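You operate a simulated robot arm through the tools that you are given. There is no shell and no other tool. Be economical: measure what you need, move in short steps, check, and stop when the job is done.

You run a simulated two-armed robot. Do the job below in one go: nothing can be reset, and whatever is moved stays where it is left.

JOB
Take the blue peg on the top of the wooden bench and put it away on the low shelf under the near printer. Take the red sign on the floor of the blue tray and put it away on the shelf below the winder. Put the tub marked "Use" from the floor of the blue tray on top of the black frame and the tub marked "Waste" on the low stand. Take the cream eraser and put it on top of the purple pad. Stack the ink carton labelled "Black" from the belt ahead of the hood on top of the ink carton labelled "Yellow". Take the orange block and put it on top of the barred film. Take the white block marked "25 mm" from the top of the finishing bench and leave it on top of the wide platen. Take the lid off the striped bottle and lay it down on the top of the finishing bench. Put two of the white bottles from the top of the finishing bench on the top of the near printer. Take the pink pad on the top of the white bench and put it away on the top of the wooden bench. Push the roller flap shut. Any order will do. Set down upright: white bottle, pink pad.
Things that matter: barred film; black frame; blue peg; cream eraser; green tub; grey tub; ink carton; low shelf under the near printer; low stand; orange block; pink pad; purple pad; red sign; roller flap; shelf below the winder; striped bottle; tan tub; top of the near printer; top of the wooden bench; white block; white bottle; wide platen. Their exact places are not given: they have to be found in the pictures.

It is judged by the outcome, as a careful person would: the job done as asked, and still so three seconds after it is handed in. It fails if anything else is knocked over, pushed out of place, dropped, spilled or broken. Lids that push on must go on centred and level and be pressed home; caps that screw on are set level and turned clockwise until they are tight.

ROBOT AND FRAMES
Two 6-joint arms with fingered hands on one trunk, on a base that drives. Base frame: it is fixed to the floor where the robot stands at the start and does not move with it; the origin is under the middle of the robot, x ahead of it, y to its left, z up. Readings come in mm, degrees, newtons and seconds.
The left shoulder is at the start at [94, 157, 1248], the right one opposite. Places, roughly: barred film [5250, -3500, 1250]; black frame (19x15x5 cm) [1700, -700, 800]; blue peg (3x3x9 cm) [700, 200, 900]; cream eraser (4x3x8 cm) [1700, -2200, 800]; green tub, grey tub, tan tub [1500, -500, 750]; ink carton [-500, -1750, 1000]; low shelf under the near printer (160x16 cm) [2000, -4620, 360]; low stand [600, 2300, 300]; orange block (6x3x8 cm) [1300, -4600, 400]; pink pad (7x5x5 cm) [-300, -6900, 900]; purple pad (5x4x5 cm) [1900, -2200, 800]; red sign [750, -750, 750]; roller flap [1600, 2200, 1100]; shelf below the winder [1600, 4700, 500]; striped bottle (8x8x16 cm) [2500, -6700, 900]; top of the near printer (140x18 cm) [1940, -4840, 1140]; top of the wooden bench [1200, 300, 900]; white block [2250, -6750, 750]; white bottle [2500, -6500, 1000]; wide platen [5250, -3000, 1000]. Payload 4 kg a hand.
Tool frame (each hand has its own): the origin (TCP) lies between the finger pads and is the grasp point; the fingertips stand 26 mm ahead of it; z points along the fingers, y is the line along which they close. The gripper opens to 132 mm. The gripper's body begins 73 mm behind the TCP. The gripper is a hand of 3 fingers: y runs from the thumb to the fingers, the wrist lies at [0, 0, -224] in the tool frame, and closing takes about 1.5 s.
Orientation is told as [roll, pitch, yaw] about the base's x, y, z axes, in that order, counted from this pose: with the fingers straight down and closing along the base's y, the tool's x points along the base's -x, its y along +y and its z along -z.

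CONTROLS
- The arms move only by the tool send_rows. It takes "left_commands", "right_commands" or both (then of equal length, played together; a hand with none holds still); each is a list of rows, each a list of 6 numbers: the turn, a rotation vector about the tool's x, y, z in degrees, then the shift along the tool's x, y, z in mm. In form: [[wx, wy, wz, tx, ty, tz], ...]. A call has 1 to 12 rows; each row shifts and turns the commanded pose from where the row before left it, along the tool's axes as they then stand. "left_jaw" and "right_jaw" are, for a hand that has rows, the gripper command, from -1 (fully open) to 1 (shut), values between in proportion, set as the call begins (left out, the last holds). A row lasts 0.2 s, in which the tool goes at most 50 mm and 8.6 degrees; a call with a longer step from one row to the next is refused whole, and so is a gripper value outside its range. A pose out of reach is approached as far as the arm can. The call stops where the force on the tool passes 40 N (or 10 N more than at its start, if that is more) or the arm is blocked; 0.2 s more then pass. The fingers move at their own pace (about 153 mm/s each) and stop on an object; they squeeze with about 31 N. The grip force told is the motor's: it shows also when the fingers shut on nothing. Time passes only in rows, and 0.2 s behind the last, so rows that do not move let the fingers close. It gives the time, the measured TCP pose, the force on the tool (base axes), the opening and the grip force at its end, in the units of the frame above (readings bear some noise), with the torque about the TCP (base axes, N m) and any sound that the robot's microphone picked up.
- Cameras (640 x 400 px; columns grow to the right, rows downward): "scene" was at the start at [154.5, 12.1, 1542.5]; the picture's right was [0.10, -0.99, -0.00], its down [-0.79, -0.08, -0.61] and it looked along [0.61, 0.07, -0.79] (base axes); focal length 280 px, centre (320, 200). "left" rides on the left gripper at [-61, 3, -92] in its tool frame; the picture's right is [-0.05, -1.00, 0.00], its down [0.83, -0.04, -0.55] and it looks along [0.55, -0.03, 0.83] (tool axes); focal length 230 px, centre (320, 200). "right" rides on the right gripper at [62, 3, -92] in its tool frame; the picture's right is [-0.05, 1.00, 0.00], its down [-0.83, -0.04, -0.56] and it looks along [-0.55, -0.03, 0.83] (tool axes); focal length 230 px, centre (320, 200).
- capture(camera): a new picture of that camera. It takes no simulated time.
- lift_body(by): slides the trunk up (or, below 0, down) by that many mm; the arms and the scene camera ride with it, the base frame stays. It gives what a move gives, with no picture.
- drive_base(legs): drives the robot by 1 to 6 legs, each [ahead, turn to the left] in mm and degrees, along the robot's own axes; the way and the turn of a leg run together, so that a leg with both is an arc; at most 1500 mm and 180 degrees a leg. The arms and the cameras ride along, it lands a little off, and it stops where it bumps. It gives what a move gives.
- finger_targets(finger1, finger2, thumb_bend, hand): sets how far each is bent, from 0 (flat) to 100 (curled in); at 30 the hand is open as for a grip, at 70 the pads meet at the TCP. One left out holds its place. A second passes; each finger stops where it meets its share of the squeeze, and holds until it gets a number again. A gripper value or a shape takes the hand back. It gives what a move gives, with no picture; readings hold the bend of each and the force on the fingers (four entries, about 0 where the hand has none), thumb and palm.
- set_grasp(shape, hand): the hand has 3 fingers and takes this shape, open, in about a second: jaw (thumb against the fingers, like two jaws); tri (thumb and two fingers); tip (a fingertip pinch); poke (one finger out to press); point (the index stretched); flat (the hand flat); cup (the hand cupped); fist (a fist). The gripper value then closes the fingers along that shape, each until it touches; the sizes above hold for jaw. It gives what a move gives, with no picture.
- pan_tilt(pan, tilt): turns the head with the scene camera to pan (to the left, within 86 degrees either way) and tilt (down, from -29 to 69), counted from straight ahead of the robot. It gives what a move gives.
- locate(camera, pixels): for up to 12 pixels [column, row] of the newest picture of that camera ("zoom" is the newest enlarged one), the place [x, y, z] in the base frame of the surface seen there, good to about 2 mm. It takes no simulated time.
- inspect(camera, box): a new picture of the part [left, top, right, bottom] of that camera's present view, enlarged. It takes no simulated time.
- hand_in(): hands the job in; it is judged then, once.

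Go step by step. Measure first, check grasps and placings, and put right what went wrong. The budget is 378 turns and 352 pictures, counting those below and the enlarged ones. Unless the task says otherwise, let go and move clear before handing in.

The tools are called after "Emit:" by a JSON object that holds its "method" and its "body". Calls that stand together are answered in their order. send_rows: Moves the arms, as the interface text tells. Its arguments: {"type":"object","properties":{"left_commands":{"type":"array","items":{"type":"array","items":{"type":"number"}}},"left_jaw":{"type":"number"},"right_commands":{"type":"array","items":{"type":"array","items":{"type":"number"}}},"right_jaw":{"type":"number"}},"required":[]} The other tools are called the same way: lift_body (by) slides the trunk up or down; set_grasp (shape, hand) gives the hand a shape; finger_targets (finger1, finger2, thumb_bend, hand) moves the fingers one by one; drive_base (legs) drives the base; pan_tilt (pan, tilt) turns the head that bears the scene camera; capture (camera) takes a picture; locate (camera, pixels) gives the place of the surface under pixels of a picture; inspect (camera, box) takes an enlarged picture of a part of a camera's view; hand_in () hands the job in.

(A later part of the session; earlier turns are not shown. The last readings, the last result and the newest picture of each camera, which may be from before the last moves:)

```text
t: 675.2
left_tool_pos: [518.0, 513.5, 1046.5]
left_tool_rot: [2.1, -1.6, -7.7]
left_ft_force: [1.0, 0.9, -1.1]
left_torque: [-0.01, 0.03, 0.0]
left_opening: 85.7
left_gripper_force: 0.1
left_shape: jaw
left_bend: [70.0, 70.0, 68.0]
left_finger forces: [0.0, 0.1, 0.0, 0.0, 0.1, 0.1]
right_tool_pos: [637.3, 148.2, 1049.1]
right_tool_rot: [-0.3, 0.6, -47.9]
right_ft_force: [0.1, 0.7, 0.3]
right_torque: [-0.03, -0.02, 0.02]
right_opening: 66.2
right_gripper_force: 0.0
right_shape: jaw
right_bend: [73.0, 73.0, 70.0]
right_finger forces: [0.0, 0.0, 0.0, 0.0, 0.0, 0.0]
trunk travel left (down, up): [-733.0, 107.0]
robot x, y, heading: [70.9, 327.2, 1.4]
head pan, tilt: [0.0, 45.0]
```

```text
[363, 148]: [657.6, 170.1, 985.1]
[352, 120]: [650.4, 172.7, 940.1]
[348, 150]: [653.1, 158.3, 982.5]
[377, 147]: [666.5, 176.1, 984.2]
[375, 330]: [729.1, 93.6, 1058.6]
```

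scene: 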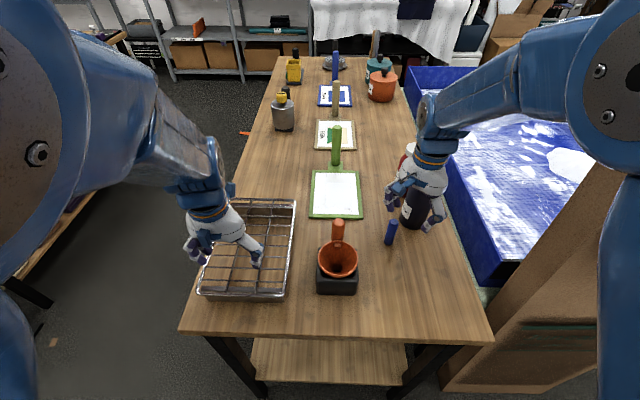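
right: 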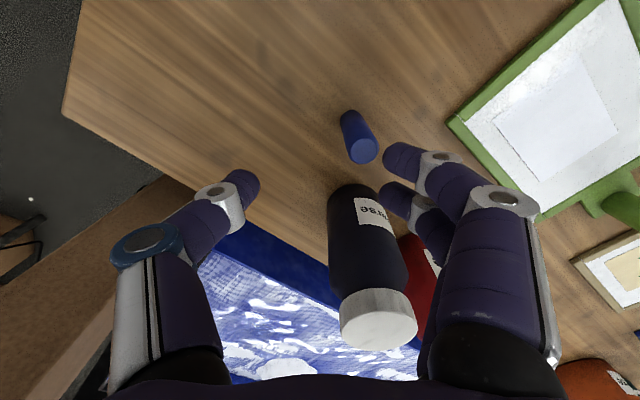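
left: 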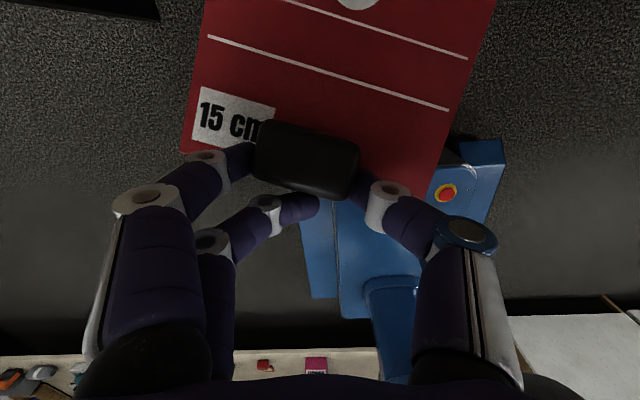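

Emit:
{"method": "send_rows", "body": {"right_commands": [[0, 0, 0, 1, 29, 0], [0, 0, 0, 0, 0, 25], [0, 0, 0, 0, 0, 25], [0, 0, 0, 0, 0, 20], [0, 0, 0, 0, 0, 15]]}}

Emit:
{"method": "capture", "body": {"camera": "right"}}

```text
t: 676.4
left_tool_pos: [516.9, 512.4, 1047.2]
left_tool_rot: [2.2, -1.5, -7.7]
left_ft_force: [0.5, -0.7, 0.2]
left_torque: [0.01, -0.02, 0.0]
left_opening: 85.6
left_gripper_force: 0.1
left_shape: jaw
left_bend: [70.0, 70.0, 68.0]
left_finger forces: [0.1, 0.0, 0.1, 0.1, 0.0, 0.0]
right_tool_pos: [656.7, 169.0, 965.3]
right_tool_rot: [-0.3, 0.5, -47.9]
right_ft_force: [0.6, -0.3, -0.3]
right_torque: [0.01, 0.03, 0.02]
right_opening: 66.3
right_gripper_force: 0.1
right_shape: jaw
right_bend: [73.0, 73.0, 70.0]
right_finger forces: [0.0, 0.0, 0.0, 0.0, 0.0, 0.0]
trunk travel left (down, up): [-733.0, 107.0]
robot x, y, heading: [72.9, 328.0, 1.7]
head pan, tilt: [0.0, 45.0]
```

```text
162 pictures are left
```

right: 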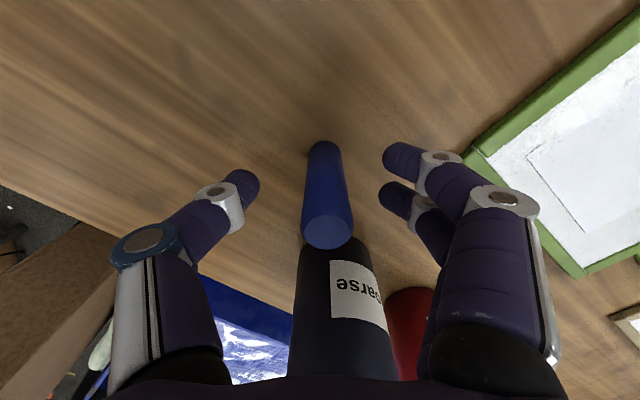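

Emit:
{"method": "send_rows", "body": {"right_commands": [[0, 0, 0, 0, 0, 10], [0, 0, 0, 0, 0, 0]]}}

Emit:
{"method": "send_rows", "body": {"right_commands": [[0, 0, 0, 0, 0, 0], [0, 0, 0, 0, 0, 0], [0, 0, 0, 0, 0, 0], [0, 0, 0, 0, 0, 0]], "right_jaw": 1}}

Emit:
{"method": "send_rows", "body": {"right_commands": [[0, 0, 0, 0, 0, -20], [0, 0, 0, 0, 0, -35], [0, 0, 0, 0, 0, -35], [0, 0, 0, 0, 0, -25]]}}

Emit:
{"method": "capture", "body": {"camera": "scene"}}

```text
t: 677.0
left_tool_pos: [516.6, 512.8, 1047.1]
left_tool_rot: [2.2, -1.5, -7.7]
left_ft_force: [0.6, 0.3, -0.1]
left_torque: [-0.03, -0.01, 0.02]
left_opening: 85.8
left_gripper_force: 0.1
left_shape: jaw
left_bend: [70.0, 70.0, 68.0]
left_finger forces: [0.0, 0.1, 0.1, 0.0, 0.1, 0.1]
right_tool_pos: [656.7, 170.1, 954.2]
right_tool_rot: [-0.3, 0.6, -47.9]
right_ft_force: [-0.4, -0.2, -0.2]
right_torque: [-0.01, -0.01, 0.0]
right_opening: 66.0
right_gripper_force: 0.1
right_shape: jaw
right_bend: [73.0, 73.0, 70.0]
right_finger forces: [0.0, 0.0, 0.0, 0.0, 0.0, 0.1]
trunk travel left (down, up): [-733.0, 107.0]
robot x, y, heading: [71.3, 329.2, 1.8]
head pan, tilt: [0.0, 45.0]
```

```text
t: 678.0
left_tool_pos: [516.6, 513.4, 1047.0]
left_tool_rot: [2.3, -1.5, -7.7]
left_ft_force: [0.4, -0.3, 0.3]
left_torque: [-0.02, 0.02, -0.02]
left_opening: 85.8
left_gripper_force: 0.0
left_shape: jaw
left_bend: [70.0, 70.0, 68.0]
left_finger forces: [0.1, 0.1, 0.0, 0.0, 0.0, 0.0]
right_tool_pos: [655.8, 169.0, 954.9]
right_tool_rot: [-0.3, 0.5, -47.9]
right_ft_force: [0.7, -0.9, 2.2]
right_torque: [0.01, -0.01, 0.0]
right_opening: 8.4
right_gripper_force: 31.2
right_shape: jaw
right_bend: [73.0, 71.0, 71.0]
right_finger forces: [0.0, 20.8, 0.0, 0.1, 24.8, 0.0]
trunk travel left (down, up): [-733.0, 107.0]
robot x, y, heading: [65.0, 327.3, 1.8]
head pan, tilt: [0.0, 45.0]
```

```text
t: 679.0
left_tool_pos: [517.2, 512.6, 1046.3]
left_tool_rot: [2.2, -1.5, -7.7]
left_ft_force: [0.1, 0.1, 0.3]
left_torque: [0.03, -0.04, -0.01]
left_opening: 86.1
left_gripper_force: 0.0
left_shape: jaw
left_bend: [70.0, 70.0, 68.0]
left_finger forces: [0.1, 0.1, 0.0, 0.0, 0.0, 0.0]
right_tool_pos: [654.7, 168.3, 1071.8]
right_tool_rot: [-0.3, 0.7, -47.9]
right_ft_force: [0.5, -0.3, -0.1]
right_torque: [0.0, 0.0, -0.02]
right_opening: 8.1
right_gripper_force: 30.5
right_shape: jaw
right_bend: [73.0, 71.0, 71.0]
right_finger forces: [0.1, 20.3, 0.0, 0.0, 24.9, 0.1]
trunk travel left (down, up): [-733.0, 107.0]
robot x, y, heading: [69.4, 324.6, 1.6]
head pan, tilt: [0.0, 45.0]
```

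```text
161 pictures are left
```

scene: 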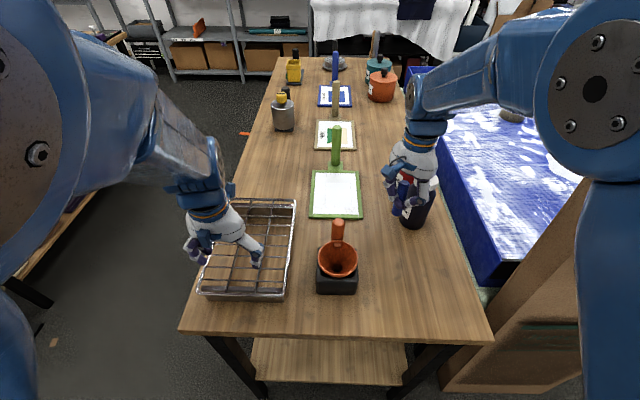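

Emit:
{"method": "capture", "body": {"camera": "right"}}

```text
160 pictures are left
```

right: 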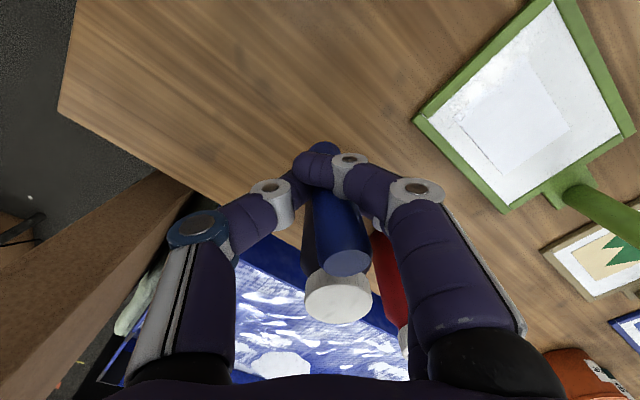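

The peg is held. I retract the hand and turn the wrist back.

Emit:
{"method": "send_rows", "body": {"right_commands": [[0, 0, 0, 7, -28, 0], [0, 0, 0, 7, -28, 0], [0, 0, 0, 7, -28, 0], [0, 0, 0, 7, -28, 0], [0, 0, -7.7, 0, 0, 5], [0, 0, -7.7, 0, 0, 5], [0, 0, -7.7, 0, 0, 5], [0, 0, -7.7, 0, 0, 5], [0, 0, -7.7, 0, 0, 0], [0, 0, -7.5, 0, 0, 0]]}}

Emit:
{"method": "drive_base", "body": {"legs": [[-200, 0]]}}

Emit:
{"method": "pan_tilt", "body": {"pan": -80, "tilt": 25}}

Emit:
{"method": "capture", "body": {"camera": "scene"}}

```text
t: 681.2
left_tool_pos: [516.0, 512.0, 1046.4]
left_tool_rot: [2.2, -1.5, -7.6]
left_ft_force: [0.0, 0.5, -0.1]
left_torque: [-0.03, -0.01, -0.03]
left_opening: 86.0
left_gripper_force: 0.0
left_shape: jaw
left_bend: [70.0, 70.0, 68.0]
left_finger forces: [0.0, 0.0, 0.1, 0.1, 0.0, 0.1]
right_tool_pos: [553.7, 114.4, 1050.6]
right_tool_rot: [0.3, 0.6, -1.7]
right_ft_force: [0.2, 0.1, -0.2]
right_torque: [-0.02, -0.02, 0.02]
right_opening: 7.9
right_gripper_force: 30.4
right_shape: jaw
right_bend: [73.0, 71.0, 71.0]
right_finger forces: [0.1, 20.4, 0.0, 0.1, 25.2, 0.1]
trunk travel left (down, up): [-733.0, 107.0]
robot x, y, heading: [70.9, 327.0, 1.6]
head pan, tilt: [0.0, 45.0]
```

```text
t: 682.8
left_tool_pos: [322.4, 509.5, 1044.0]
left_tool_rot: [2.1, -1.3, -7.5]
left_ft_force: [0.5, 1.1, 0.6]
left_torque: [0.0, 0.07, -0.02]
left_opening: 85.9
left_gripper_force: 0.1
left_shape: jaw
left_bend: [70.0, 70.0, 68.0]
left_finger forces: [0.0, 0.0, 0.0, 0.0, 0.0, 0.0]
right_tool_pos: [361.2, 111.8, 1048.1]
right_tool_rot: [0.2, 0.9, -1.7]
right_ft_force: [0.2, 0.5, -0.6]
right_torque: [0.02, 0.05, 0.04]
right_opening: 7.9
right_gripper_force: 31.0
right_shape: jaw
right_bend: [73.0, 71.0, 71.0]
right_finger forces: [0.1, 20.5, 0.1, 0.0, 25.2, 0.1]
trunk travel left (down, up): [-733.0, 107.0]
robot x, y, heading: [-128.1, 322.8, 1.8]
head pan, tilt: [0.0, 45.0]
```

```text
t: 684.4
left_tool_pos: [295.5, 510.7, 1050.9]
left_tool_rot: [2.2, -1.9, -7.3]
left_ft_force: [-0.5, -0.8, 0.4]
left_torque: [-0.02, -0.03, 0.01]
left_opening: 85.9
left_gripper_force: 0.0
left_shape: jaw
left_bend: [70.0, 70.0, 68.0]
left_finger forces: [0.0, 0.0, 0.0, 0.1, 0.0, 0.0]
right_tool_pos: [336.2, 110.1, 1058.4]
right_tool_rot: [0.3, -0.5, -1.7]
right_ft_force: [-0.3, 0.2, -0.1]
right_torque: [-0.01, -0.01, -0.01]
right_opening: 7.8
right_gripper_force: 31.1
right_shape: jaw
right_bend: [73.0, 70.0, 71.0]
right_finger forces: [0.0, 20.6, 0.1, 0.1, 25.3, 0.0]
trunk travel left (down, up): [-733.0, 107.0]
robot x, y, heading: [-128.2, 319.7, 1.8]
head pan, tilt: [-80.0, 25.0]
```

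```text
159 pictures are left
```

scene: 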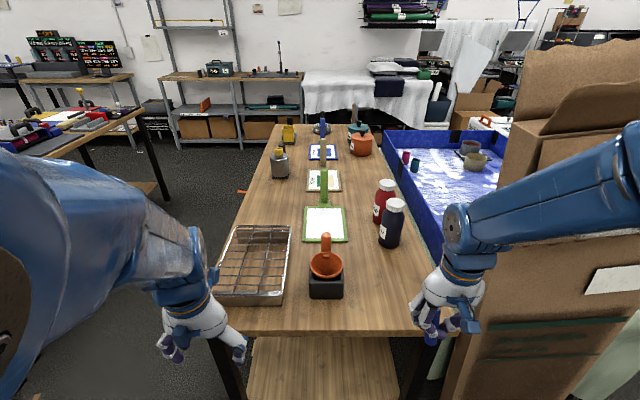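

The peg is secured. I drive south in stages.

Emit:
{"method": "send_rows", "body": {"left_commands": [[0, 0.9, 3, -20, 0, 10], [0, 0.9, 3, -20, 0, 10]], "right_commands": [[0, 0, 0, -10, -30, 10], [0, 0, 0, -10, -30, 10]]}}

Emit:
{"method": "drive_base", "body": {"legs": [[0, -30], [0, -30], [0, -31]]}}

Emit:
{"method": "send_rows", "body": {"left_commands": [[0, 0, 0, -12, 0, 5], [0, 0, 0, -12, 0, 5]], "right_commands": [[0, 0, 0, -12, 0, 5], [0, 0, 0, -12, 0, 5]]}}

Emit:
{"method": "drive_base", "body": {"legs": [[420, 0], [420, 0], [380, 0], [0, 26], [400, 0], [450, 0]]}}

```text
t: 685.0
left_tool_pos: [342.5, 502.7, 1034.7]
left_tool_rot: [2.7, -0.5, -13.3]
left_ft_force: [0.1, 0.3, 0.2]
left_torque: [0.01, 0.06, 0.0]
left_opening: 85.7
left_gripper_force: 0.0
left_shape: jaw
left_bend: [70.0, 70.0, 68.0]
left_finger forces: [0.0, 0.0, 0.1, 0.0, 0.0, 0.0]
right_tool_pos: [357.8, 49.3, 1036.1]
right_tool_rot: [0.3, -0.4, -1.7]
right_ft_force: [0.6, 1.0, -0.5]
right_torque: [0.04, 0.01, -0.03]
right_opening: 8.1
right_gripper_force: 30.7
right_shape: jaw
right_bend: [73.0, 70.0, 71.0]
right_finger forces: [0.0, 20.5, 0.0, 0.1, 25.4, 0.1]
trunk travel left (down, up): [-733.0, 107.0]
robot x, y, heading: [-130.9, 323.7, 1.4]
head pan, tilt: [-80.0, 25.0]
```

```text
t: 690.1
left_tool_pos: [43.2, -152.0, 1036.3]
left_tool_rot: [1.5, -0.8, -104.0]
left_ft_force: [0.2, 0.1, -0.4]
left_torque: [0.01, 0.01, -0.01]
left_opening: 85.9
left_gripper_force: 0.0
left_shape: jaw
left_bend: [70.0, 70.0, 68.0]
left_finger forces: [0.0, 0.1, 0.0, 0.0, 0.1, 0.1]
right_tool_pos: [-411.4, -159.2, 1038.2]
right_tool_rot: [0.4, -0.5, -92.7]
right_ft_force: [0.1, 0.0, -0.4]
right_torque: [-0.03, -0.01, 0.03]
right_opening: 7.6
right_gripper_force: 31.1
right_shape: jaw
right_bend: [73.0, 70.0, 71.0]
right_finger forces: [0.0, 20.6, 0.0, 0.1, 26.2, 0.0]
trunk travel left (down, up): [-733.0, 107.0]
robot x, y, heading: [-113.1, 323.2, -89.3]
head pan, tilt: [-80.0, 25.0]
```

```text
t: 690.7
left_tool_pos: [40.3, -165.6, 1037.3]
left_tool_rot: [1.1, -2.1, -103.5]
left_ft_force: [0.0, 0.0, 0.1]
left_torque: [0.06, 0.0, 0.03]
left_opening: 85.8
left_gripper_force: 0.1
left_shape: jaw
left_bend: [70.0, 70.0, 68.0]
left_finger forces: [0.0, 0.1, 0.0, 0.1, 0.0, 0.0]
right_tool_pos: [-409.7, -169.2, 1033.6]
right_tool_rot: [0.5, -1.3, -92.6]
right_ft_force: [0.3, -0.1, -0.7]
right_torque: [0.04, 0.01, -0.01]
right_opening: 7.1
right_gripper_force: 31.4
right_shape: jaw
right_bend: [73.0, 70.0, 71.0]
right_finger forces: [0.0, 20.7, 0.0, 0.0, 26.7, 0.0]
trunk travel left (down, up): [-733.0, 107.0]
robot x, y, heading: [-117.1, 323.5, -89.5]
head pan, tilt: [-80.0, 25.0]
```

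```text
t: 699.6
left_tool_pos: [265.4, -1276.7, 1062.1]
left_tool_rot: [-3.0, -5.6, -74.9]
left_ft_force: [-0.6, 0.4, 0.7]
left_torque: [-0.03, -0.02, -0.02]
left_opening: 85.9
left_gripper_force: 0.1
left_shape: jaw
left_bend: [70.0, 70.0, 68.0]
left_finger forces: [0.0, 0.0, 0.0, 0.1, 0.0, 0.0]
right_tool_pos: [-131.9, -1478.3, 1055.2]
right_tool_rot: [0.9, -4.0, -66.0]
right_ft_force: [0.6, -0.2, 0.5]
right_torque: [-0.06, -0.04, -0.01]
right_opening: 7.1
right_gripper_force: 31.2
right_shape: jaw
right_bend: [73.0, 70.0, 71.0]
right_finger forces: [0.1, 20.0, 0.0, 0.0, 26.6, 0.0]
trunk travel left (down, up): [-733.0, 107.0]
robot x, y, heading: [-78.8, -947.4, -61.2]
head pan, tilt: [-80.0, 25.0]
stopped in leg 5: the robot was blocked; the commanded pose is now the measured one
```

Emit:
{"method": "send_rows", "body": {"left_commands": [[-1.5, 2.5, 0, -10, 0, 12], [-1.5, 2.5, 0, -10, 0, 12]], "right_commands": [[0, 2, 0, -5, 0, 10], [0, 2, 0, -5, 0, 10]]}}

Emit:
{"method": "drive_base", "body": {"legs": [[300, 0], [400, 0], [400, 0], [0, -28], [400, 0], [400, 0]]}}

```text
t: 700.2
left_tool_pos: [275.6, -1305.3, 1049.1]
left_tool_rot: [-1.8, -1.8, -73.9]
left_ft_force: [-0.2, -0.3, -0.3]
left_torque: [-0.01, 0.0, -0.04]
left_opening: 85.6
left_gripper_force: 0.1
left_shape: jaw
left_bend: [70.0, 70.0, 68.0]
left_finger forces: [0.0, 0.0, 0.1, 0.0, 0.1, 0.1]
right_tool_pos: [-126.1, -1491.4, 1033.2]
right_tool_rot: [0.7, 0.2, -65.8]
right_ft_force: [0.4, 0.1, -0.7]
right_torque: [-0.01, 0.02, 0.02]
right_opening: 7.0
right_gripper_force: 30.5
right_shape: jaw
right_bend: [73.0, 70.0, 71.0]
right_finger forces: [0.0, 20.0, 0.0, 0.0, 26.5, 0.1]
trunk travel left (down, up): [-733.0, 107.0]
robot x, y, heading: [-74.9, -949.0, -61.4]
head pan, tilt: [-80.0, 25.0]
```

```text
t: 711.1
left_tool_pos: [619.5, -2893.7, 1075.9]
left_tool_rot: [-4.4, -5.2, -100.1]
left_ft_force: [-0.2, -0.8, 1.8]
left_torque: [0.07, -0.04, 0.01]
left_opening: 86.2
left_gripper_force: 0.1
left_shape: jaw
left_bend: [70.0, 70.0, 68.0]
left_finger forces: [0.1, 0.1, 0.0, 0.0, 0.1, 0.1]
right_tool_pos: [175.2, -2873.9, 1053.4]
right_tool_rot: [1.3, -2.6, -92.9]
right_ft_force: [0.3, -0.3, -1.5]
right_torque: [0.0, 0.03, 0.01]
right_opening: 6.9
right_gripper_force: 31.0
right_shape: jaw
right_bend: [73.0, 70.0, 71.0]
right_finger forces: [0.0, 19.9, 0.1, 0.1, 27.1, 0.0]
trunk travel left (down, up): [-733.0, 107.0]
robot x, y, heading: [467.5, -2453.9, -87.7]
head pan, tilt: [-80.0, 25.0]
stopped in leg 6: the robot was blocked; the commanded pose is now the measured one
```

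Emit:
{"method": "send_rows", "body": {"left_commands": [[-2, 2.5, 0, -10, 10, 15], [-2, 2.5, 0, -10, 10, 15]], "right_commands": [[0.6, 1.5, 0, -10, 0, 10], [0.6, 1.5, 0, -10, 0, 10]]}}

Emit:
{"method": "drive_base", "body": {"legs": [[350, 0], [350, 0], [350, 0]]}}

Emit:
{"method": "pan_tilt", "body": {"pan": 25, "tilt": 30}}

Emit:
{"method": "capture", "body": {"camera": "scene"}}

```text
t: 711.7
left_tool_pos: [633.6, -2933.1, 1028.8]
left_tool_rot: [-0.5, 2.2, -100.0]
left_ft_force: [-0.1, 0.3, -0.6]
left_torque: [-0.01, -0.01, -0.01]
left_opening: 85.5
left_gripper_force: 0.1
left_shape: jaw
left_bend: [70.0, 70.0, 68.0]
left_finger forces: [0.0, 0.0, 0.0, 0.0, 0.0, 0.1]
right_tool_pos: [176.2, -2913.6, 1025.9]
right_tool_rot: [-0.1, 1.3, -92.9]
right_ft_force: [-0.4, 0.0, 0.4]
right_torque: [-0.04, -0.02, 0.02]
right_opening: 6.8
right_gripper_force: 31.0
right_shape: jaw
right_bend: [73.0, 70.0, 71.0]
right_finger forces: [0.1, 19.8, 0.0, 0.0, 27.1, 0.0]
trunk travel left (down, up): [-733.0, 107.0]
robot x, y, heading: [468.5, -2456.5, -87.5]
head pan, tilt: [-80.0, 25.0]
```

```text
t: 717.7
left_tool_pos: [664.8, -3978.1, 1036.1]
left_tool_rot: [-0.3, 1.1, -100.9]
left_ft_force: [-0.1, -0.5, 0.1]
left_torque: [-0.03, -0.01, -0.01]
left_opening: 85.7
left_gripper_force: 0.0
left_shape: jaw
left_bend: [70.0, 70.0, 68.0]
left_finger forces: [0.0, 0.0, 0.1, 0.0, 0.0, 0.1]
right_tool_pos: [207.2, -3950.7, 1029.3]
right_tool_rot: [0.0, 1.0, -93.7]
right_ft_force: [0.1, 0.0, 0.0]
right_torque: [0.01, -0.01, 0.01]
right_opening: 6.7
right_gripper_force: 30.6
right_shape: jaw
right_bend: [73.0, 70.0, 71.0]
right_finger forces: [0.1, 19.8, 0.0, 0.0, 26.9, 0.0]
trunk travel left (down, up): [-733.0, 107.0]
robot x, y, heading: [506.3, -3505.4, -88.6]
head pan, tilt: [-80.0, 25.0]
```

```text
t: 719.5
left_tool_pos: [665.4, -3963.5, 1045.4]
left_tool_rot: [-1.0, -0.2, -100.4]
left_ft_force: [-0.2, -0.3, -0.2]
left_torque: [-0.02, 0.0, 0.01]
left_opening: 85.7
left_gripper_force: 0.1
left_shape: jaw
left_bend: [70.0, 70.0, 68.0]
left_finger forces: [0.1, 0.0, 0.0, 0.0, 0.0, 0.0]
right_tool_pos: [210.3, -3935.2, 1036.1]
right_tool_rot: [0.1, -0.1, -93.7]
right_ft_force: [-0.9, 0.1, 0.4]
right_torque: [-0.01, 0.0, 0.0]
right_opening: 7.0
right_gripper_force: 31.0
right_shape: jaw
right_bend: [73.0, 70.0, 71.0]
right_finger forces: [0.0, 19.7, 0.1, 0.1, 27.0, 0.0]
trunk travel left (down, up): [-733.0, 107.0]
robot x, y, heading: [503.2, -3505.7, -88.5]
head pan, tilt: [25.0, 30.0]
```

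```text
158 pictures are left
```

scene: 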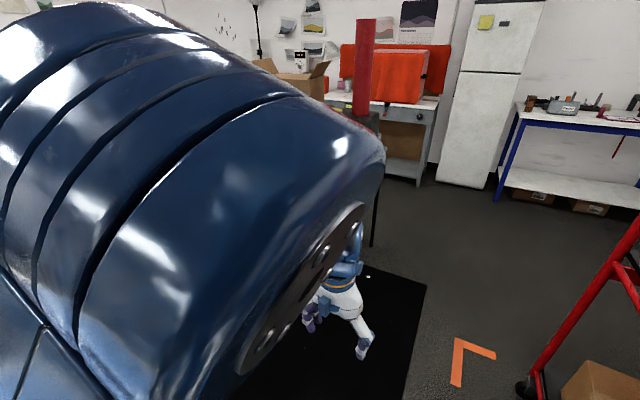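

Emit:
{"method": "drive_base", "body": {"legs": [[0, 30]]}}

Emit:
{"method": "pan_tilt", "body": {"pan": 10, "tilt": 30}}

Emit:
{"method": "capture", "body": {"camera": "scene"}}

```text
t: 721.5
left_tool_pos: [873.0, -3818.5, 1044.6]
left_tool_rot: [-0.5, -0.1, -70.4]
left_ft_force: [0.1, 0.7, 0.4]
left_torque: [-0.03, -0.03, 0.03]
left_opening: 85.9
left_gripper_force: 0.0
left_shape: jaw
left_bend: [70.0, 70.0, 68.0]
left_finger forces: [0.0, 0.0, 0.0, 0.1, 0.0, 0.1]
right_tool_pos: [465.0, -4025.2, 1037.4]
right_tool_rot: [0.2, 0.0, -63.3]
right_ft_force: [0.5, -0.2, -0.4]
right_torque: [0.0, -0.01, 0.02]
right_opening: 7.2
right_gripper_force: 30.6
right_shape: jaw
right_bend: [73.0, 70.0, 72.0]
right_finger forces: [0.0, 19.8, 0.1, 0.0, 26.9, 0.0]
trunk travel left (down, up): [-733.0, 107.0]
robot x, y, heading: [504.7, -3507.1, -58.2]
head pan, tilt: [25.0, 30.0]
```

```text
t: 722.3
left_tool_pos: [864.5, -3803.6, 1056.4]
left_tool_rot: [-1.6, -1.5, -69.7]
left_ft_force: [0.9, 0.6, 0.5]
left_torque: [0.0, 0.03, -0.03]
left_opening: 85.6
left_gripper_force: 0.0
left_shape: jaw
left_bend: [70.0, 70.0, 68.0]
left_finger forces: [0.0, 0.0, 0.0, 0.1, 0.0, 0.1]
right_tool_pos: [460.0, -4009.8, 1044.4]
right_tool_rot: [0.1, -1.3, -63.1]
right_ft_force: [1.0, -0.6, -0.3]
right_torque: [-0.02, 0.01, -0.01]
right_opening: 7.1
right_gripper_force: 30.9
right_shape: jaw
right_bend: [73.0, 70.0, 72.0]
right_finger forces: [0.0, 19.7, 0.0, 0.1, 27.0, 0.1]
trunk travel left (down, up): [-733.0, 107.0]
robot x, y, heading: [501.3, -3504.7, -58.2]
head pan, tilt: [10.0, 30.0]
```

```text
157 pictures are left
```

scene: 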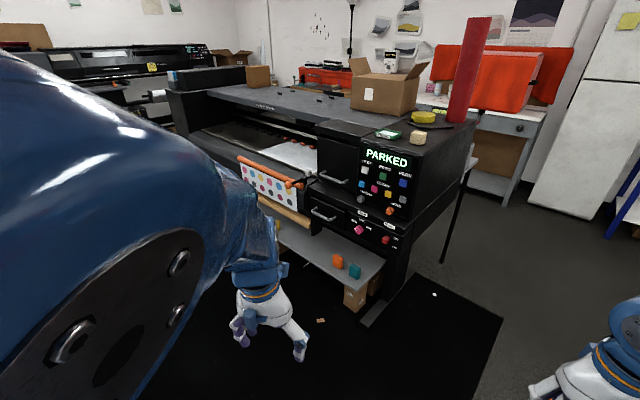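

Emit:
{"method": "locate", "body": {"camera": "scene", "pixels": [[337, 258], [338, 265], [354, 270], [370, 275], [320, 255], [340, 285], [295, 235], [300, 95], [230, 90], [350, 92], [400, 200], [440, 115]]}}

Emit:
{"method": "inspect", "body": {"camera": "scene", "box": [220, 60, 480, 330]}}

```text
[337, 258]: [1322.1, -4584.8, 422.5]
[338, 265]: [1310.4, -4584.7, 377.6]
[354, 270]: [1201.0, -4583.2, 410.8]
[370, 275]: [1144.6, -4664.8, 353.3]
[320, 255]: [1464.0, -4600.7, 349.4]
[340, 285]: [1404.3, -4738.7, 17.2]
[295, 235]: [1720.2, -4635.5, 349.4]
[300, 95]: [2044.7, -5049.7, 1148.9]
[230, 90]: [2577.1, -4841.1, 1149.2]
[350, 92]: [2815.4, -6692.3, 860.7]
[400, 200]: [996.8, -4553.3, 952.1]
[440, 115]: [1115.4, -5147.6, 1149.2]
```

```text
1.48 times, centred on (350, 195) of scene
```

zoom: 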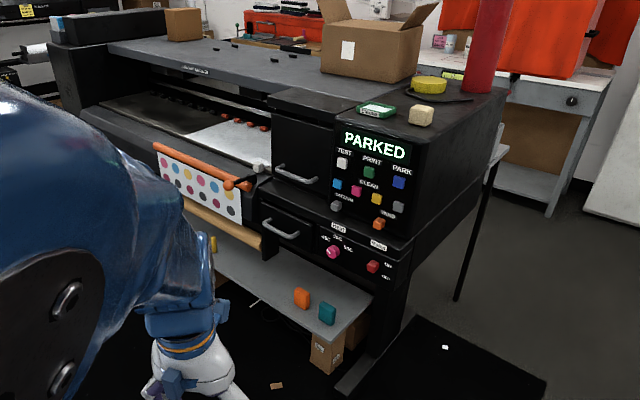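

Emit:
{"method": "locate", "body": {"camera": "zoom", "pixels": [[320, 255], [365, 285], [395, 285], [300, 290], [260, 250], [215, 235], [225, 215], [200, 185], [345, 325], [300, 320], [250, 300], [385, 310]]}}

```text
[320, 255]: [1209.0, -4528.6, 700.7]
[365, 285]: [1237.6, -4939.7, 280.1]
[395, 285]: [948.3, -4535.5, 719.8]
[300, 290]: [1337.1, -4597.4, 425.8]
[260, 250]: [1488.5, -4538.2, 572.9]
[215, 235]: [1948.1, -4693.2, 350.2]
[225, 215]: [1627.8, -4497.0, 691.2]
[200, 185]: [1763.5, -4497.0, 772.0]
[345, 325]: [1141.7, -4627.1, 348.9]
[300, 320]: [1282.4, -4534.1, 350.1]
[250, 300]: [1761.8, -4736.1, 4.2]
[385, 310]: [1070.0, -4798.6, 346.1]
```

The low shelf (z 350) lies under the printer's overhang (bottom ≈570). I drive to about (1600,-3940) facing it.

Emit:
{"method": "drive_base", "body": {"legs": [[250, 0], [250, 0], [0, 29], [0, 29]]}}

Emit:
{"method": "send_rows", "body": {"left_commands": [[0, 0, 0, -15, 10, 10], [0, 0, 0, -15, 10, 10]], "right_commands": [[0, 0, 0, -15, 0, 10], [0, 0, 0, -15, 0, 10]]}}

Emit:
{"method": "drive_base", "body": {"legs": [[280, 0], [280, 0], [280, 0], [0, -30], [0, -30], [0, -29]]}}

Emit:
{"method": "pan_tilt", "body": {"pan": 0, "tilt": 40}}

Emit:
{"method": "capture", "body": {"camera": "scene"}}

```text
t: 728.6
left_tool_pos: [1213.6, -3796.0, 1052.8]
left_tool_rot: [-0.2, -1.1, -12.8]
left_ft_force: [-0.6, 0.2, -0.2]
left_torque: [0.01, -0.01, 0.0]
left_opening: 85.8
left_gripper_force: 0.1
left_shape: jaw
left_bend: [70.0, 70.0, 68.0]
left_finger forces: [0.1, 0.0, 0.0, 0.0, 0.0, 0.0]
right_tool_pos: [1168.8, -4248.8, 1043.1]
right_tool_rot: [0.2, -1.3, -5.9]
right_ft_force: [-0.2, 0.1, -0.7]
right_torque: [0.0, 0.01, 0.03]
right_opening: 7.1
right_gripper_force: 30.9
right_shape: jaw
right_bend: [73.0, 70.0, 72.0]
right_finger forces: [0.1, 19.8, 0.0, 0.1, 27.2, 0.0]
trunk travel left (down, up): [-733.0, 107.0]
robot x, y, heading: [768.4, -3948.1, -1.1]
head pan, tilt: [10.0, 30.0]
```

```text
t: 729.2
left_tool_pos: [1234.1, -3778.3, 1037.8]
left_tool_rot: [-0.1, -1.7, -12.8]
left_ft_force: [0.5, -0.6, -0.2]
left_torque: [0.01, 0.07, -0.01]
left_opening: 85.8
left_gripper_force: 0.1
left_shape: jaw
left_bend: [70.0, 70.0, 68.0]
left_finger forces: [0.1, 0.1, 0.0, 0.0, 0.1, 0.0]
right_tool_pos: [1186.4, -4248.2, 1030.5]
right_tool_rot: [0.2, -2.2, -5.8]
right_ft_force: [0.8, 0.8, -0.6]
right_torque: [-0.02, 0.01, -0.02]
right_opening: 7.2
right_gripper_force: 30.7
right_shape: jaw
right_bend: [73.0, 70.0, 72.0]
right_finger forces: [0.0, 19.8, 0.0, 0.0, 27.5, 0.0]
trunk travel left (down, up): [-733.0, 107.0]
robot x, y, heading: [768.4, -3948.1, -1.2]
head pan, tilt: [10.0, 30.0]
```

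```text
t: 737.9
left_tool_pos: [1957.7, -4264.7, 1053.3]
left_tool_rot: [0.2, -3.7, -75.2]
left_ft_force: [0.5, -0.4, -0.4]
left_torque: [0.01, -0.02, 0.02]
left_opening: 85.8
left_gripper_force: 0.0
left_shape: jaw
left_bend: [70.0, 70.0, 68.0]
left_finger forces: [0.1, 0.1, 0.0, 0.1, 0.1, 0.0]
right_tool_pos: [1517.8, -4427.3, 1021.6]
right_tool_rot: [-0.3, 0.4, -68.1]
right_ft_force: [0.0, -0.4, -0.2]
right_torque: [0.01, -0.02, 0.02]
right_opening: 6.5
right_gripper_force: 30.6
right_shape: jaw
right_bend: [73.0, 70.0, 72.0]
right_finger forces: [0.0, 20.0, 0.0, 0.1, 28.2, 0.0]
trunk travel left (down, up): [-733.0, 107.0]
robot x, y, heading: [1613.9, -3966.6, -63.4]
head pan, tilt: [10.0, 30.0]
stopped in leg 6: the robot was blocked; the commanded pose is now the measured one
```

```text
t: 738.6
left_tool_pos: [1954.8, -4264.5, 1052.0]
left_tool_rot: [0.6, -3.5, -75.3]
left_ft_force: [-0.2, 0.1, 0.3]
left_torque: [0.02, -0.03, -0.01]
left_opening: 85.9
left_gripper_force: 0.0
left_shape: jaw
left_bend: [70.0, 70.0, 68.0]
left_finger forces: [0.0, 0.0, 0.1, 0.0, 0.1, 0.1]
right_tool_pos: [1514.8, -4429.7, 1022.0]
right_tool_rot: [-0.1, 0.2, -68.1]
right_ft_force: [-0.1, -0.2, -0.4]
right_torque: [0.02, -0.01, 0.02]
right_opening: 6.8
right_gripper_force: 30.4
right_shape: jaw
right_bend: [73.0, 70.0, 72.0]
right_finger forces: [0.0, 20.0, 0.0, 0.1, 28.2, 0.0]
trunk travel left (down, up): [-733.0, 107.0]
robot x, y, heading: [1608.5, -3963.7, -63.4]
head pan, tilt: [0.0, 40.0]
```

```text
155 pictures are left
```

scene: 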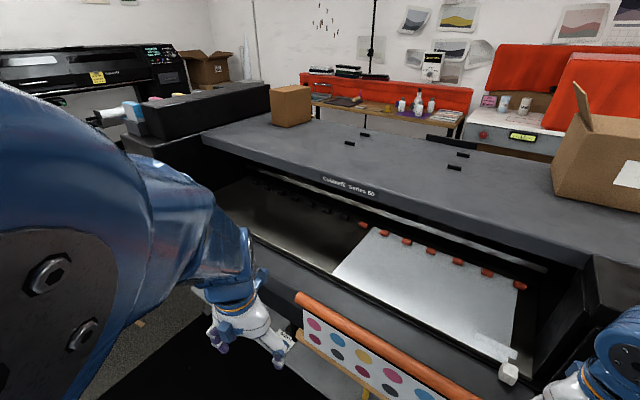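

Emit:
{"method": "drive_base", "body": {"legs": [[0, -27]]}}

Emit:
{"method": "lift_body", "body": {"by": -300}}

Emit:
{"method": "lift_body", "body": {"by": -250}}

Emit:
{"method": "pan_tilt", "body": {"pan": -20, "tilt": 35}}

Emit:
{"method": "capture", "body": {"camera": "scene"}}

```text
t: 740.4
left_tool_pos: [1785.8, -4388.1, 1048.5]
left_tool_rot: [0.1, -3.0, -101.9]
left_ft_force: [-0.3, -0.7, -0.7]
left_torque: [0.0, 0.01, 0.02]
left_opening: 85.7
left_gripper_force: 0.0
left_shape: jaw
left_bend: [70.0, 70.0, 68.0]
left_finger forces: [0.0, 0.0, 0.0, 0.0, 0.1, 0.1]
right_tool_pos: [1319.6, -4350.5, 1028.9]
right_tool_rot: [-0.3, -1.5, -94.9]
right_ft_force: [0.6, 0.5, 0.2]
right_torque: [0.0, -0.01, 0.02]
right_opening: 6.9
right_gripper_force: 31.3
right_shape: jaw
right_bend: [73.0, 70.0, 72.0]
right_finger forces: [0.0, 20.0, 0.0, 0.0, 28.3, 0.0]
trunk travel left (down, up): [-733.0, 107.0]
robot x, y, heading: [1611.7, -3963.5, -90.1]
head pan, tilt: [0.0, 40.0]
```

```text
t: 743.4
left_tool_pos: [1783.4, -4363.0, 740.6]
left_tool_rot: [-1.6, -1.6, -101.5]
left_ft_force: [-0.1, 0.3, -0.4]
left_torque: [0.0, 0.01, 0.02]
left_opening: 85.8
left_gripper_force: 0.0
left_shape: jaw
left_bend: [70.0, 70.0, 68.0]
left_finger forces: [0.0, 0.0, 0.0, 0.0, 0.0, 0.1]
right_tool_pos: [1321.4, -4323.1, 718.2]
right_tool_rot: [-0.6, 0.8, -94.8]
right_ft_force: [0.1, -0.2, -0.6]
right_torque: [0.01, 0.03, 0.02]
right_opening: 7.0
right_gripper_force: 31.3
right_shape: jaw
right_bend: [73.0, 70.0, 72.0]
right_finger forces: [0.1, 20.0, 0.1, 0.0, 28.3, 0.0]
trunk travel left (down, up): [-433.0, 407.0]
robot x, y, heading: [1614.7, -3962.5, -90.1]
head pan, tilt: [0.0, 40.0]
```

```text
t: 746.0
left_tool_pos: [1784.5, -4361.4, 491.2]
left_tool_rot: [-0.9, -1.5, -101.6]
left_ft_force: [0.0, -0.4, -0.8]
left_torque: [0.04, 0.01, -0.02]
left_opening: 85.9
left_gripper_force: 0.2
left_shape: jaw
left_bend: [70.0, 70.0, 68.0]
left_finger forces: [0.1, 0.1, 0.0, 0.0, 0.0, 0.0]
right_tool_pos: [1321.0, -4323.2, 470.7]
right_tool_rot: [-0.7, 0.2, -94.9]
right_ft_force: [0.1, -0.2, -0.2]
right_torque: [0.03, 0.01, 0.01]
right_opening: 6.8
right_gripper_force: 30.8
right_shape: jaw
right_bend: [73.0, 70.0, 72.0]
right_finger forces: [0.0, 20.0, 0.1, 0.1, 28.1, 0.1]
trunk travel left (down, up): [-183.0, 657.0]
robot x, y, heading: [1617.9, -3962.8, -90.2]
head pan, tilt: [0.0, 40.0]
```

```text
t: 746.9
left_tool_pos: [1783.8, -4361.5, 492.4]
left_tool_rot: [-0.8, -1.6, -101.7]
left_ft_force: [0.2, 0.7, 0.9]
left_torque: [0.03, -0.03, -0.02]
left_opening: 86.1
left_gripper_force: 0.1
left_shape: jaw
left_bend: [70.0, 70.0, 68.0]
left_finger forces: [0.0, 0.0, 0.0, 0.0, 0.0, 0.0]
right_tool_pos: [1322.3, -4325.0, 472.5]
right_tool_rot: [-0.5, 0.3, -94.9]
right_ft_force: [-0.2, 0.0, 0.1]
right_torque: [0.01, 0.0, 0.03]
right_opening: 6.8
right_gripper_force: 30.3
right_shape: jaw
right_bend: [73.0, 70.0, 72.0]
right_finger forces: [0.0, 20.1, 0.1, 0.0, 28.2, 0.0]
trunk travel left (down, up): [-183.0, 657.0]
robot x, y, heading: [1616.1, -3966.1, -90.3]
head pan, tilt: [-20.0, 35.0]
```

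```text
154 pictures are left
```

scene: 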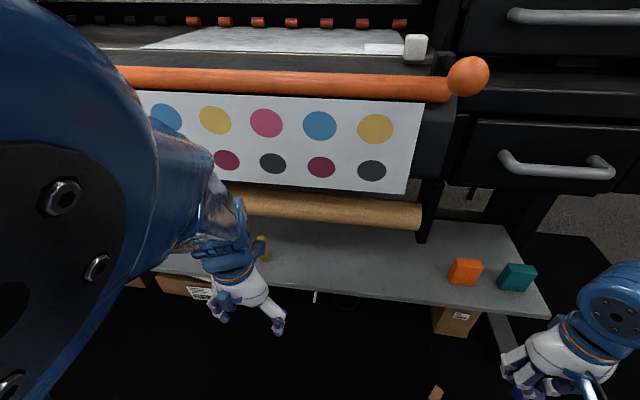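

Emit:
{"method": "locate", "body": {"camera": "scene", "pixels": [[400, 300], [380, 232], [330, 260], [400, 260], [465, 262], [450, 275], [480, 275], [465, 285], [300, 215], [500, 188], [262, 250], [540, 310]]}}

```text
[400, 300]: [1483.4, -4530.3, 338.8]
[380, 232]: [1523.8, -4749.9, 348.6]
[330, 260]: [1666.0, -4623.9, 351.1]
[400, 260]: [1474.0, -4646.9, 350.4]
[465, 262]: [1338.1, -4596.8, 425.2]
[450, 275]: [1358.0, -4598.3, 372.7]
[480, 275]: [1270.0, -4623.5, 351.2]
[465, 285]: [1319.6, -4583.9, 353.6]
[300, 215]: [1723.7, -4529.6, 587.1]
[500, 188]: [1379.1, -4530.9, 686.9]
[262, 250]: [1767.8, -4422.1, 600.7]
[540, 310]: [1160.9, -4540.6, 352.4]
```

I pitch the right hand forward while moving in, to lay the peg on the free part of the shelf at x≈1440.

Emit:
{"method": "send_rows", "body": {"right_commands": [[0, -8, 0, -25, 11, 2], [0, -8, 0, -24, 11, 5], [0, -8, 0, -23, 11, 8], [0, -8, 0, -22, 11, 12], [0, -8, 0, -20, 11, 15], [0, -8, 0, -18, 11, 17]]}}

Emit:
{"method": "send_rows", "body": {"right_commands": [[0, -8, 0, -15, 11, 20], [0, -8, 0, -12, 11, 22], [0, -7, 0, -9, 11, 23], [0, 0, 0, 0, 0, 0]]}}

Emit:
{"method": "capture", "body": {"camera": "scene"}}

Emit:
{"method": "capture", "body": {"camera": "right"}}

```text
t: 748.2
left_tool_pos: [1784.3, -4361.1, 492.2]
left_tool_rot: [-0.7, -1.6, -101.7]
left_ft_force: [-0.1, -0.1, 0.6]
left_torque: [0.04, -0.02, -0.02]
left_opening: 86.0
left_gripper_force: 0.1
left_shape: jaw
left_bend: [70.0, 70.0, 68.0]
left_finger forces: [0.0, 0.1, 0.0, 0.0, 0.0, 0.0]
right_tool_pos: [1339.2, -4485.6, 495.1]
right_tool_rot: [-0.5, -50.4, -94.6]
right_ft_force: [-0.6, 0.3, 0.5]
right_torque: [0.0, 0.0, 0.04]
right_opening: 6.7
right_gripper_force: 31.1
right_shape: jaw
right_bend: [73.0, 70.0, 72.0]
right_finger forces: [0.0, 18.2, 0.0, 0.1, 27.0, 0.0]
right hand out of reach, approached as far as the arm can: row 1, 5, 6
trunk travel left (down, up): [-183.0, 657.0]
robot x, y, heading: [1612.7, -3960.9, -90.0]
head pan, tilt: [-20.0, 35.0]
```

```text
t: 749.2
left_tool_pos: [1784.3, -4362.6, 491.7]
left_tool_rot: [-0.9, -1.6, -101.7]
left_ft_force: [-0.1, 0.8, -0.1]
left_torque: [0.01, 0.02, 0.03]
left_opening: 86.0
left_gripper_force: 0.0
left_shape: jaw
left_bend: [70.0, 70.0, 68.0]
left_finger forces: [0.0, 0.0, 0.0, 0.0, 0.0, 0.0]
right_tool_pos: [1288.9, -4505.1, 564.8]
right_tool_rot: [-1.0, -68.0, -94.0]
right_ft_force: [-0.2, -0.3, 0.0]
right_torque: [0.0, -0.01, -0.02]
right_opening: 6.8
right_gripper_force: 31.1
right_shape: jaw
right_bend: [73.0, 70.0, 72.0]
right_finger forces: [0.1, 18.3, 0.0, 0.0, 26.9, 0.0]
right hand out of reach, approached as far as the arm can: row 1, 2, 3
trunk travel left (down, up): [-183.0, 657.0]
robot x, y, heading: [1613.9, -3965.1, -90.3]
head pan, tilt: [-20.0, 35.0]
```

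```text
153 pictures are left
```

scene: 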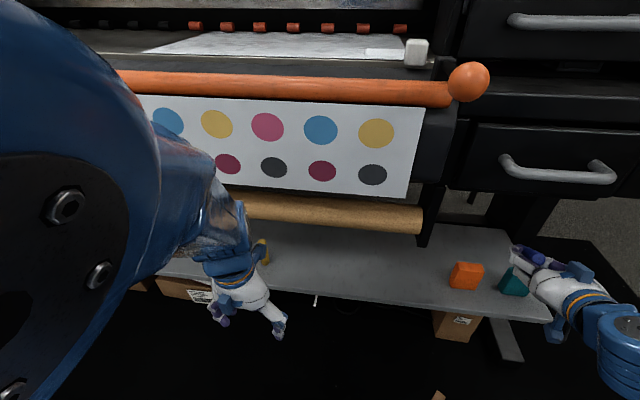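

```text
152 pictures are left
```

right: 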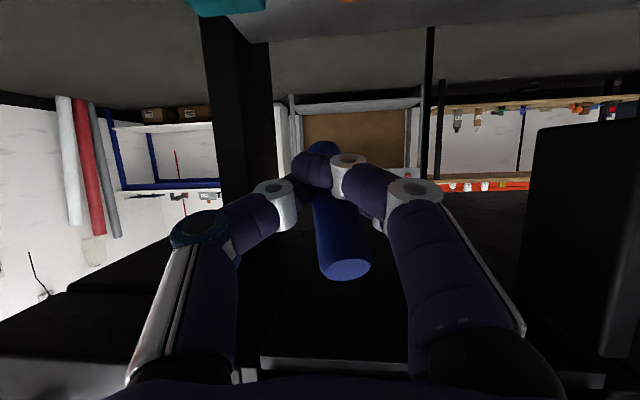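

The wrist is too close to the body there. I back up 160 mm and lower the trunk 100 mm, then reach out again.

Emit:
{"method": "drive_base", "body": {"legs": [[-160, 0]]}}

Emit:
{"method": "lift_body", "body": {"by": -100}}

Emit:
{"method": "send_rows", "body": {"right_commands": [[0, 0, 0, -10, 20, 25], [0, 0, 0, -10, 20, 25], [0, 0, 0, -5, 20, 20], [0, -3, 0, 0, 20, 15], [0, -3, 0, 5, 20, 0]]}}

Emit:
{"method": "capture", "body": {"camera": "scene"}}

```text
t: 750.7
left_tool_pos: [1786.6, -4201.3, 492.3]
left_tool_rot: [-0.8, -1.5, -101.4]
left_ft_force: [0.0, -0.4, -0.5]
left_torque: [-0.02, -0.03, -0.03]
left_opening: 85.9
left_gripper_force: 0.0
left_shape: jaw
left_bend: [70.0, 70.0, 68.0]
left_finger forces: [0.1, 0.0, 0.0, 0.0, 0.0, 0.0]
right_tool_pos: [1292.7, -4347.4, 565.0]
right_tool_rot: [-0.8, -68.1, -93.7]
right_ft_force: [-0.2, 0.0, -0.5]
right_torque: [-0.03, -0.03, 0.03]
right_opening: 6.9
right_gripper_force: 31.0
right_shape: jaw
right_bend: [73.0, 70.0, 72.0]
right_finger forces: [0.0, 18.2, 0.1, 0.0, 27.0, 0.0]
trunk travel left (down, up): [-183.0, 657.0]
robot x, y, heading: [1614.4, -3804.0, -89.7]
head pan, tilt: [-20.0, 35.0]
```

```text
t: 752.0
left_tool_pos: [1786.7, -4186.7, 385.4]
left_tool_rot: [-2.0, -0.6, -101.1]
left_ft_force: [-0.1, 0.2, 0.6]
left_torque: [0.03, -0.02, 0.0]
left_opening: 85.8
left_gripper_force: 0.0
left_shape: jaw
left_bend: [70.0, 70.0, 68.0]
left_finger forces: [0.0, 0.0, 0.1, 0.1, 0.1, 0.0]
right_tool_pos: [1296.8, -4337.7, 457.6]
right_tool_rot: [-1.2, -67.0, -93.6]
right_ft_force: [-0.2, 1.0, -0.7]
right_torque: [0.02, -0.03, -0.01]
right_opening: 6.7
right_gripper_force: 30.6
right_shape: jaw
right_bend: [73.0, 70.0, 72.0]
right_finger forces: [0.0, 18.6, 0.1, 0.1, 27.5, 0.1]
trunk travel left (down, up): [-83.0, 757.0]
robot x, y, heading: [1613.2, -3806.7, -89.8]
head pan, tilt: [-20.0, 35.0]
```

```text
t: 753.2
left_tool_pos: [1786.1, -4187.5, 386.4]
left_tool_rot: [-2.0, -0.4, -101.1]
left_ft_force: [-0.6, 0.2, 0.4]
left_torque: [-0.02, -0.01, 0.01]
left_opening: 85.8
left_gripper_force: 0.0
left_shape: jaw
left_bend: [70.0, 70.0, 68.0]
left_finger forces: [0.1, 0.1, 0.0, 0.0, 0.0, 0.0]
right_tool_pos: [1295.0, -4356.7, 483.3]
right_tool_rot: [-0.8, -68.4, -93.7]
right_ft_force: [0.1, 0.0, 0.7]
right_torque: [-0.02, -0.02, 0.04]
right_opening: 7.0
right_gripper_force: 31.2
right_shape: jaw
right_bend: [73.0, 70.0, 72.0]
right_finger forces: [0.0, 18.7, 0.0, 0.0, 27.4, 0.0]
right hand out of reach, approached as far as the arm can: row 1, 2, 3, 4, 5
trunk travel left (down, up): [-83.0, 757.0]
robot x, y, heading: [1612.8, -3801.5, -89.7]
head pan, tilt: [-20.0, 35.0]
```

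```text
151 pictures are left
```

scene: 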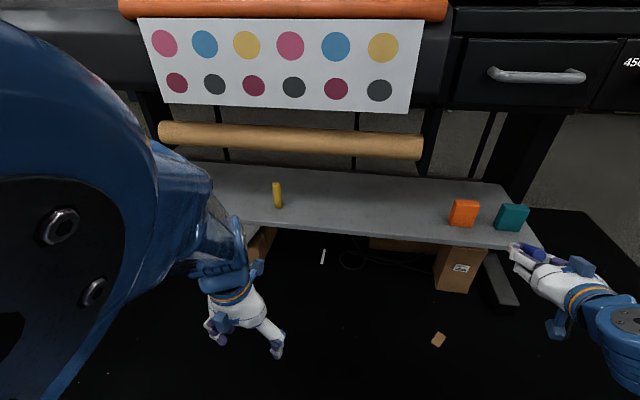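

I continue forward; the final pose is well within reach.

Emit:
{"method": "send_rows", "body": {"right_commands": [[0, 0, 0, -6, 0, 25], [0, 0, 0, -6, 0, 25], [0, 0, 0, -6, 0, 25], [0, 0, 0, -6, 0, 25]]}}

Emit:
{"method": "capture", "body": {"camera": "scene"}}

```text
t: 754.2
left_tool_pos: [1787.3, -4187.7, 387.0]
left_tool_rot: [-2.0, -0.4, -101.2]
left_ft_force: [-0.2, -0.1, -0.1]
left_torque: [0.03, -0.03, 0.01]
left_opening: 86.0
left_gripper_force: 0.1
left_shape: jaw
left_bend: [70.0, 70.0, 68.0]
left_finger forces: [0.1, 0.1, 0.0, 0.1, 0.0, 0.0]
right_tool_pos: [1254.6, -4420.1, 509.4]
right_tool_rot: [-0.8, -68.2, -93.8]
right_ft_force: [-0.3, 0.2, -0.8]
right_torque: [-0.02, 0.0, -0.02]
right_opening: 6.9
right_gripper_force: 31.4
right_shape: jaw
right_bend: [73.0, 70.0, 72.0]
right_finger forces: [0.1, 18.7, 0.0, 0.0, 27.6, 0.0]
right hand out of reach, approached as far as the arm can: row 1, 2, 3, 4
trunk travel left (down, up): [-83.0, 757.0]
robot x, y, heading: [1611.5, -3803.7, -90.0]
head pan, tilt: [-20.0, 35.0]
```

```text
150 pictures are left
```

scene: 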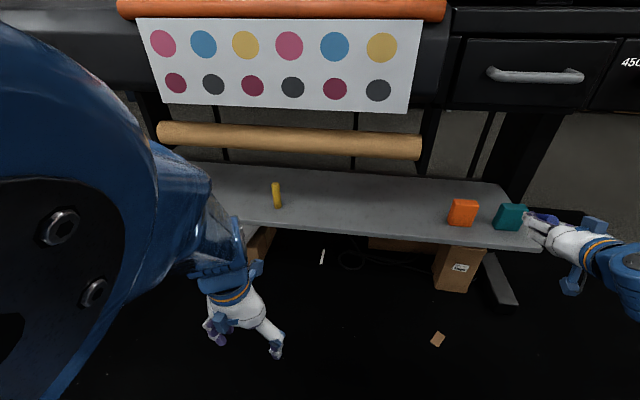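

I realise the commanded lateral overshot inward. I first retract, then shift the command outward.

Emit:
{"method": "send_rows", "body": {"right_commands": [[0, 0, 0, 4, 0, -25], [0, 0, 0, 4, 0, -25], [0, 0, 0, 4, 0, -25], [0, 0, 0, 4, -10, -25], [0, 0, 0, 4, -20, -25], [0, 0, 0, 4, -20, -25], [0, 0, 0, 4, -20, -25], [0, 0, 0, 0, -20, 0], [0, 0, 0, 0, -20, 0]]}}

Emit:
{"method": "capture", "body": {"camera": "scene"}}

```text
t: 756.2
left_tool_pos: [1786.3, -4187.0, 386.9]
left_tool_rot: [-1.9, -0.3, -101.1]
left_ft_force: [-0.2, 0.6, -0.9]
left_torque: [0.0, 0.03, 0.01]
left_opening: 86.1
left_gripper_force: 0.1
left_shape: jaw
left_bend: [70.0, 70.0, 68.0]
left_finger forces: [0.1, 0.1, 0.0, 0.1, 0.0, 0.1]
right_tool_pos: [1254.4, -4380.2, 464.6]
right_tool_rot: [-0.7, -68.3, -93.7]
right_ft_force: [-0.8, -0.4, -0.9]
right_torque: [0.03, 0.0, 0.0]
right_opening: 7.1
right_gripper_force: 31.3
right_shape: jaw
right_bend: [73.0, 70.0, 72.0]
right_finger forces: [0.0, 18.7, 0.0, 0.0, 27.6, 0.0]
right hand out of reach, approached as far as the arm can: row 1, 2, 3, 4, 5, 6, 7, 8, 9
trunk travel left (down, up): [-83.0, 757.0]
robot x, y, heading: [1611.0, -3803.4, -89.6]
head pan, tilt: [-20.0, 35.0]
```

```text
149 pictures are left
```

scene: 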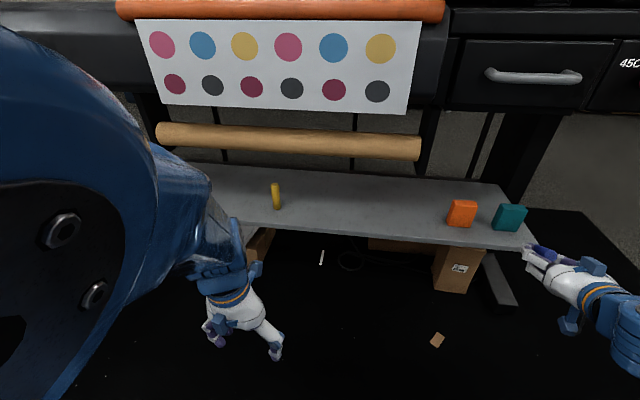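

Emit:
{"method": "send_rows", "body": {"right_commands": [[0, 7, 0, 0, 0, 0], [0, 7, 0, 0, 0, 0], [0, 7, 0, 0, 0, 0], [0, 7, 0, 0, 0, 0]]}}

```text
t: 757.2
left_tool_pos: [1787.4, -4187.9, 386.5]
left_tool_rot: [-1.9, -0.3, -101.2]
left_ft_force: [-0.6, -1.1, -0.8]
left_torque: [0.0, -0.01, -0.02]
left_opening: 86.0
left_gripper_force: 0.1
left_shape: jaw
left_bend: [70.0, 70.0, 68.0]
left_finger forces: [0.0, 0.0, 0.0, 0.0, 0.0, 0.0]
right_tool_pos: [1252.7, -4375.4, 467.3]
right_tool_rot: [-0.4, -40.5, -94.1]
right_ft_force: [0.2, -0.1, -0.2]
right_torque: [0.0, -0.02, -0.04]
right_opening: 6.5
right_gripper_force: 30.5
right_shape: jaw
right_bend: [73.0, 70.0, 72.0]
right_finger forces: [0.1, 18.0, 0.1, 0.1, 27.1, 0.0]
trunk travel left (down, up): [-83.0, 757.0]
robot x, y, heading: [1613.0, -3807.0, -89.7]
head pan, tilt: [-20.0, 35.0]
```

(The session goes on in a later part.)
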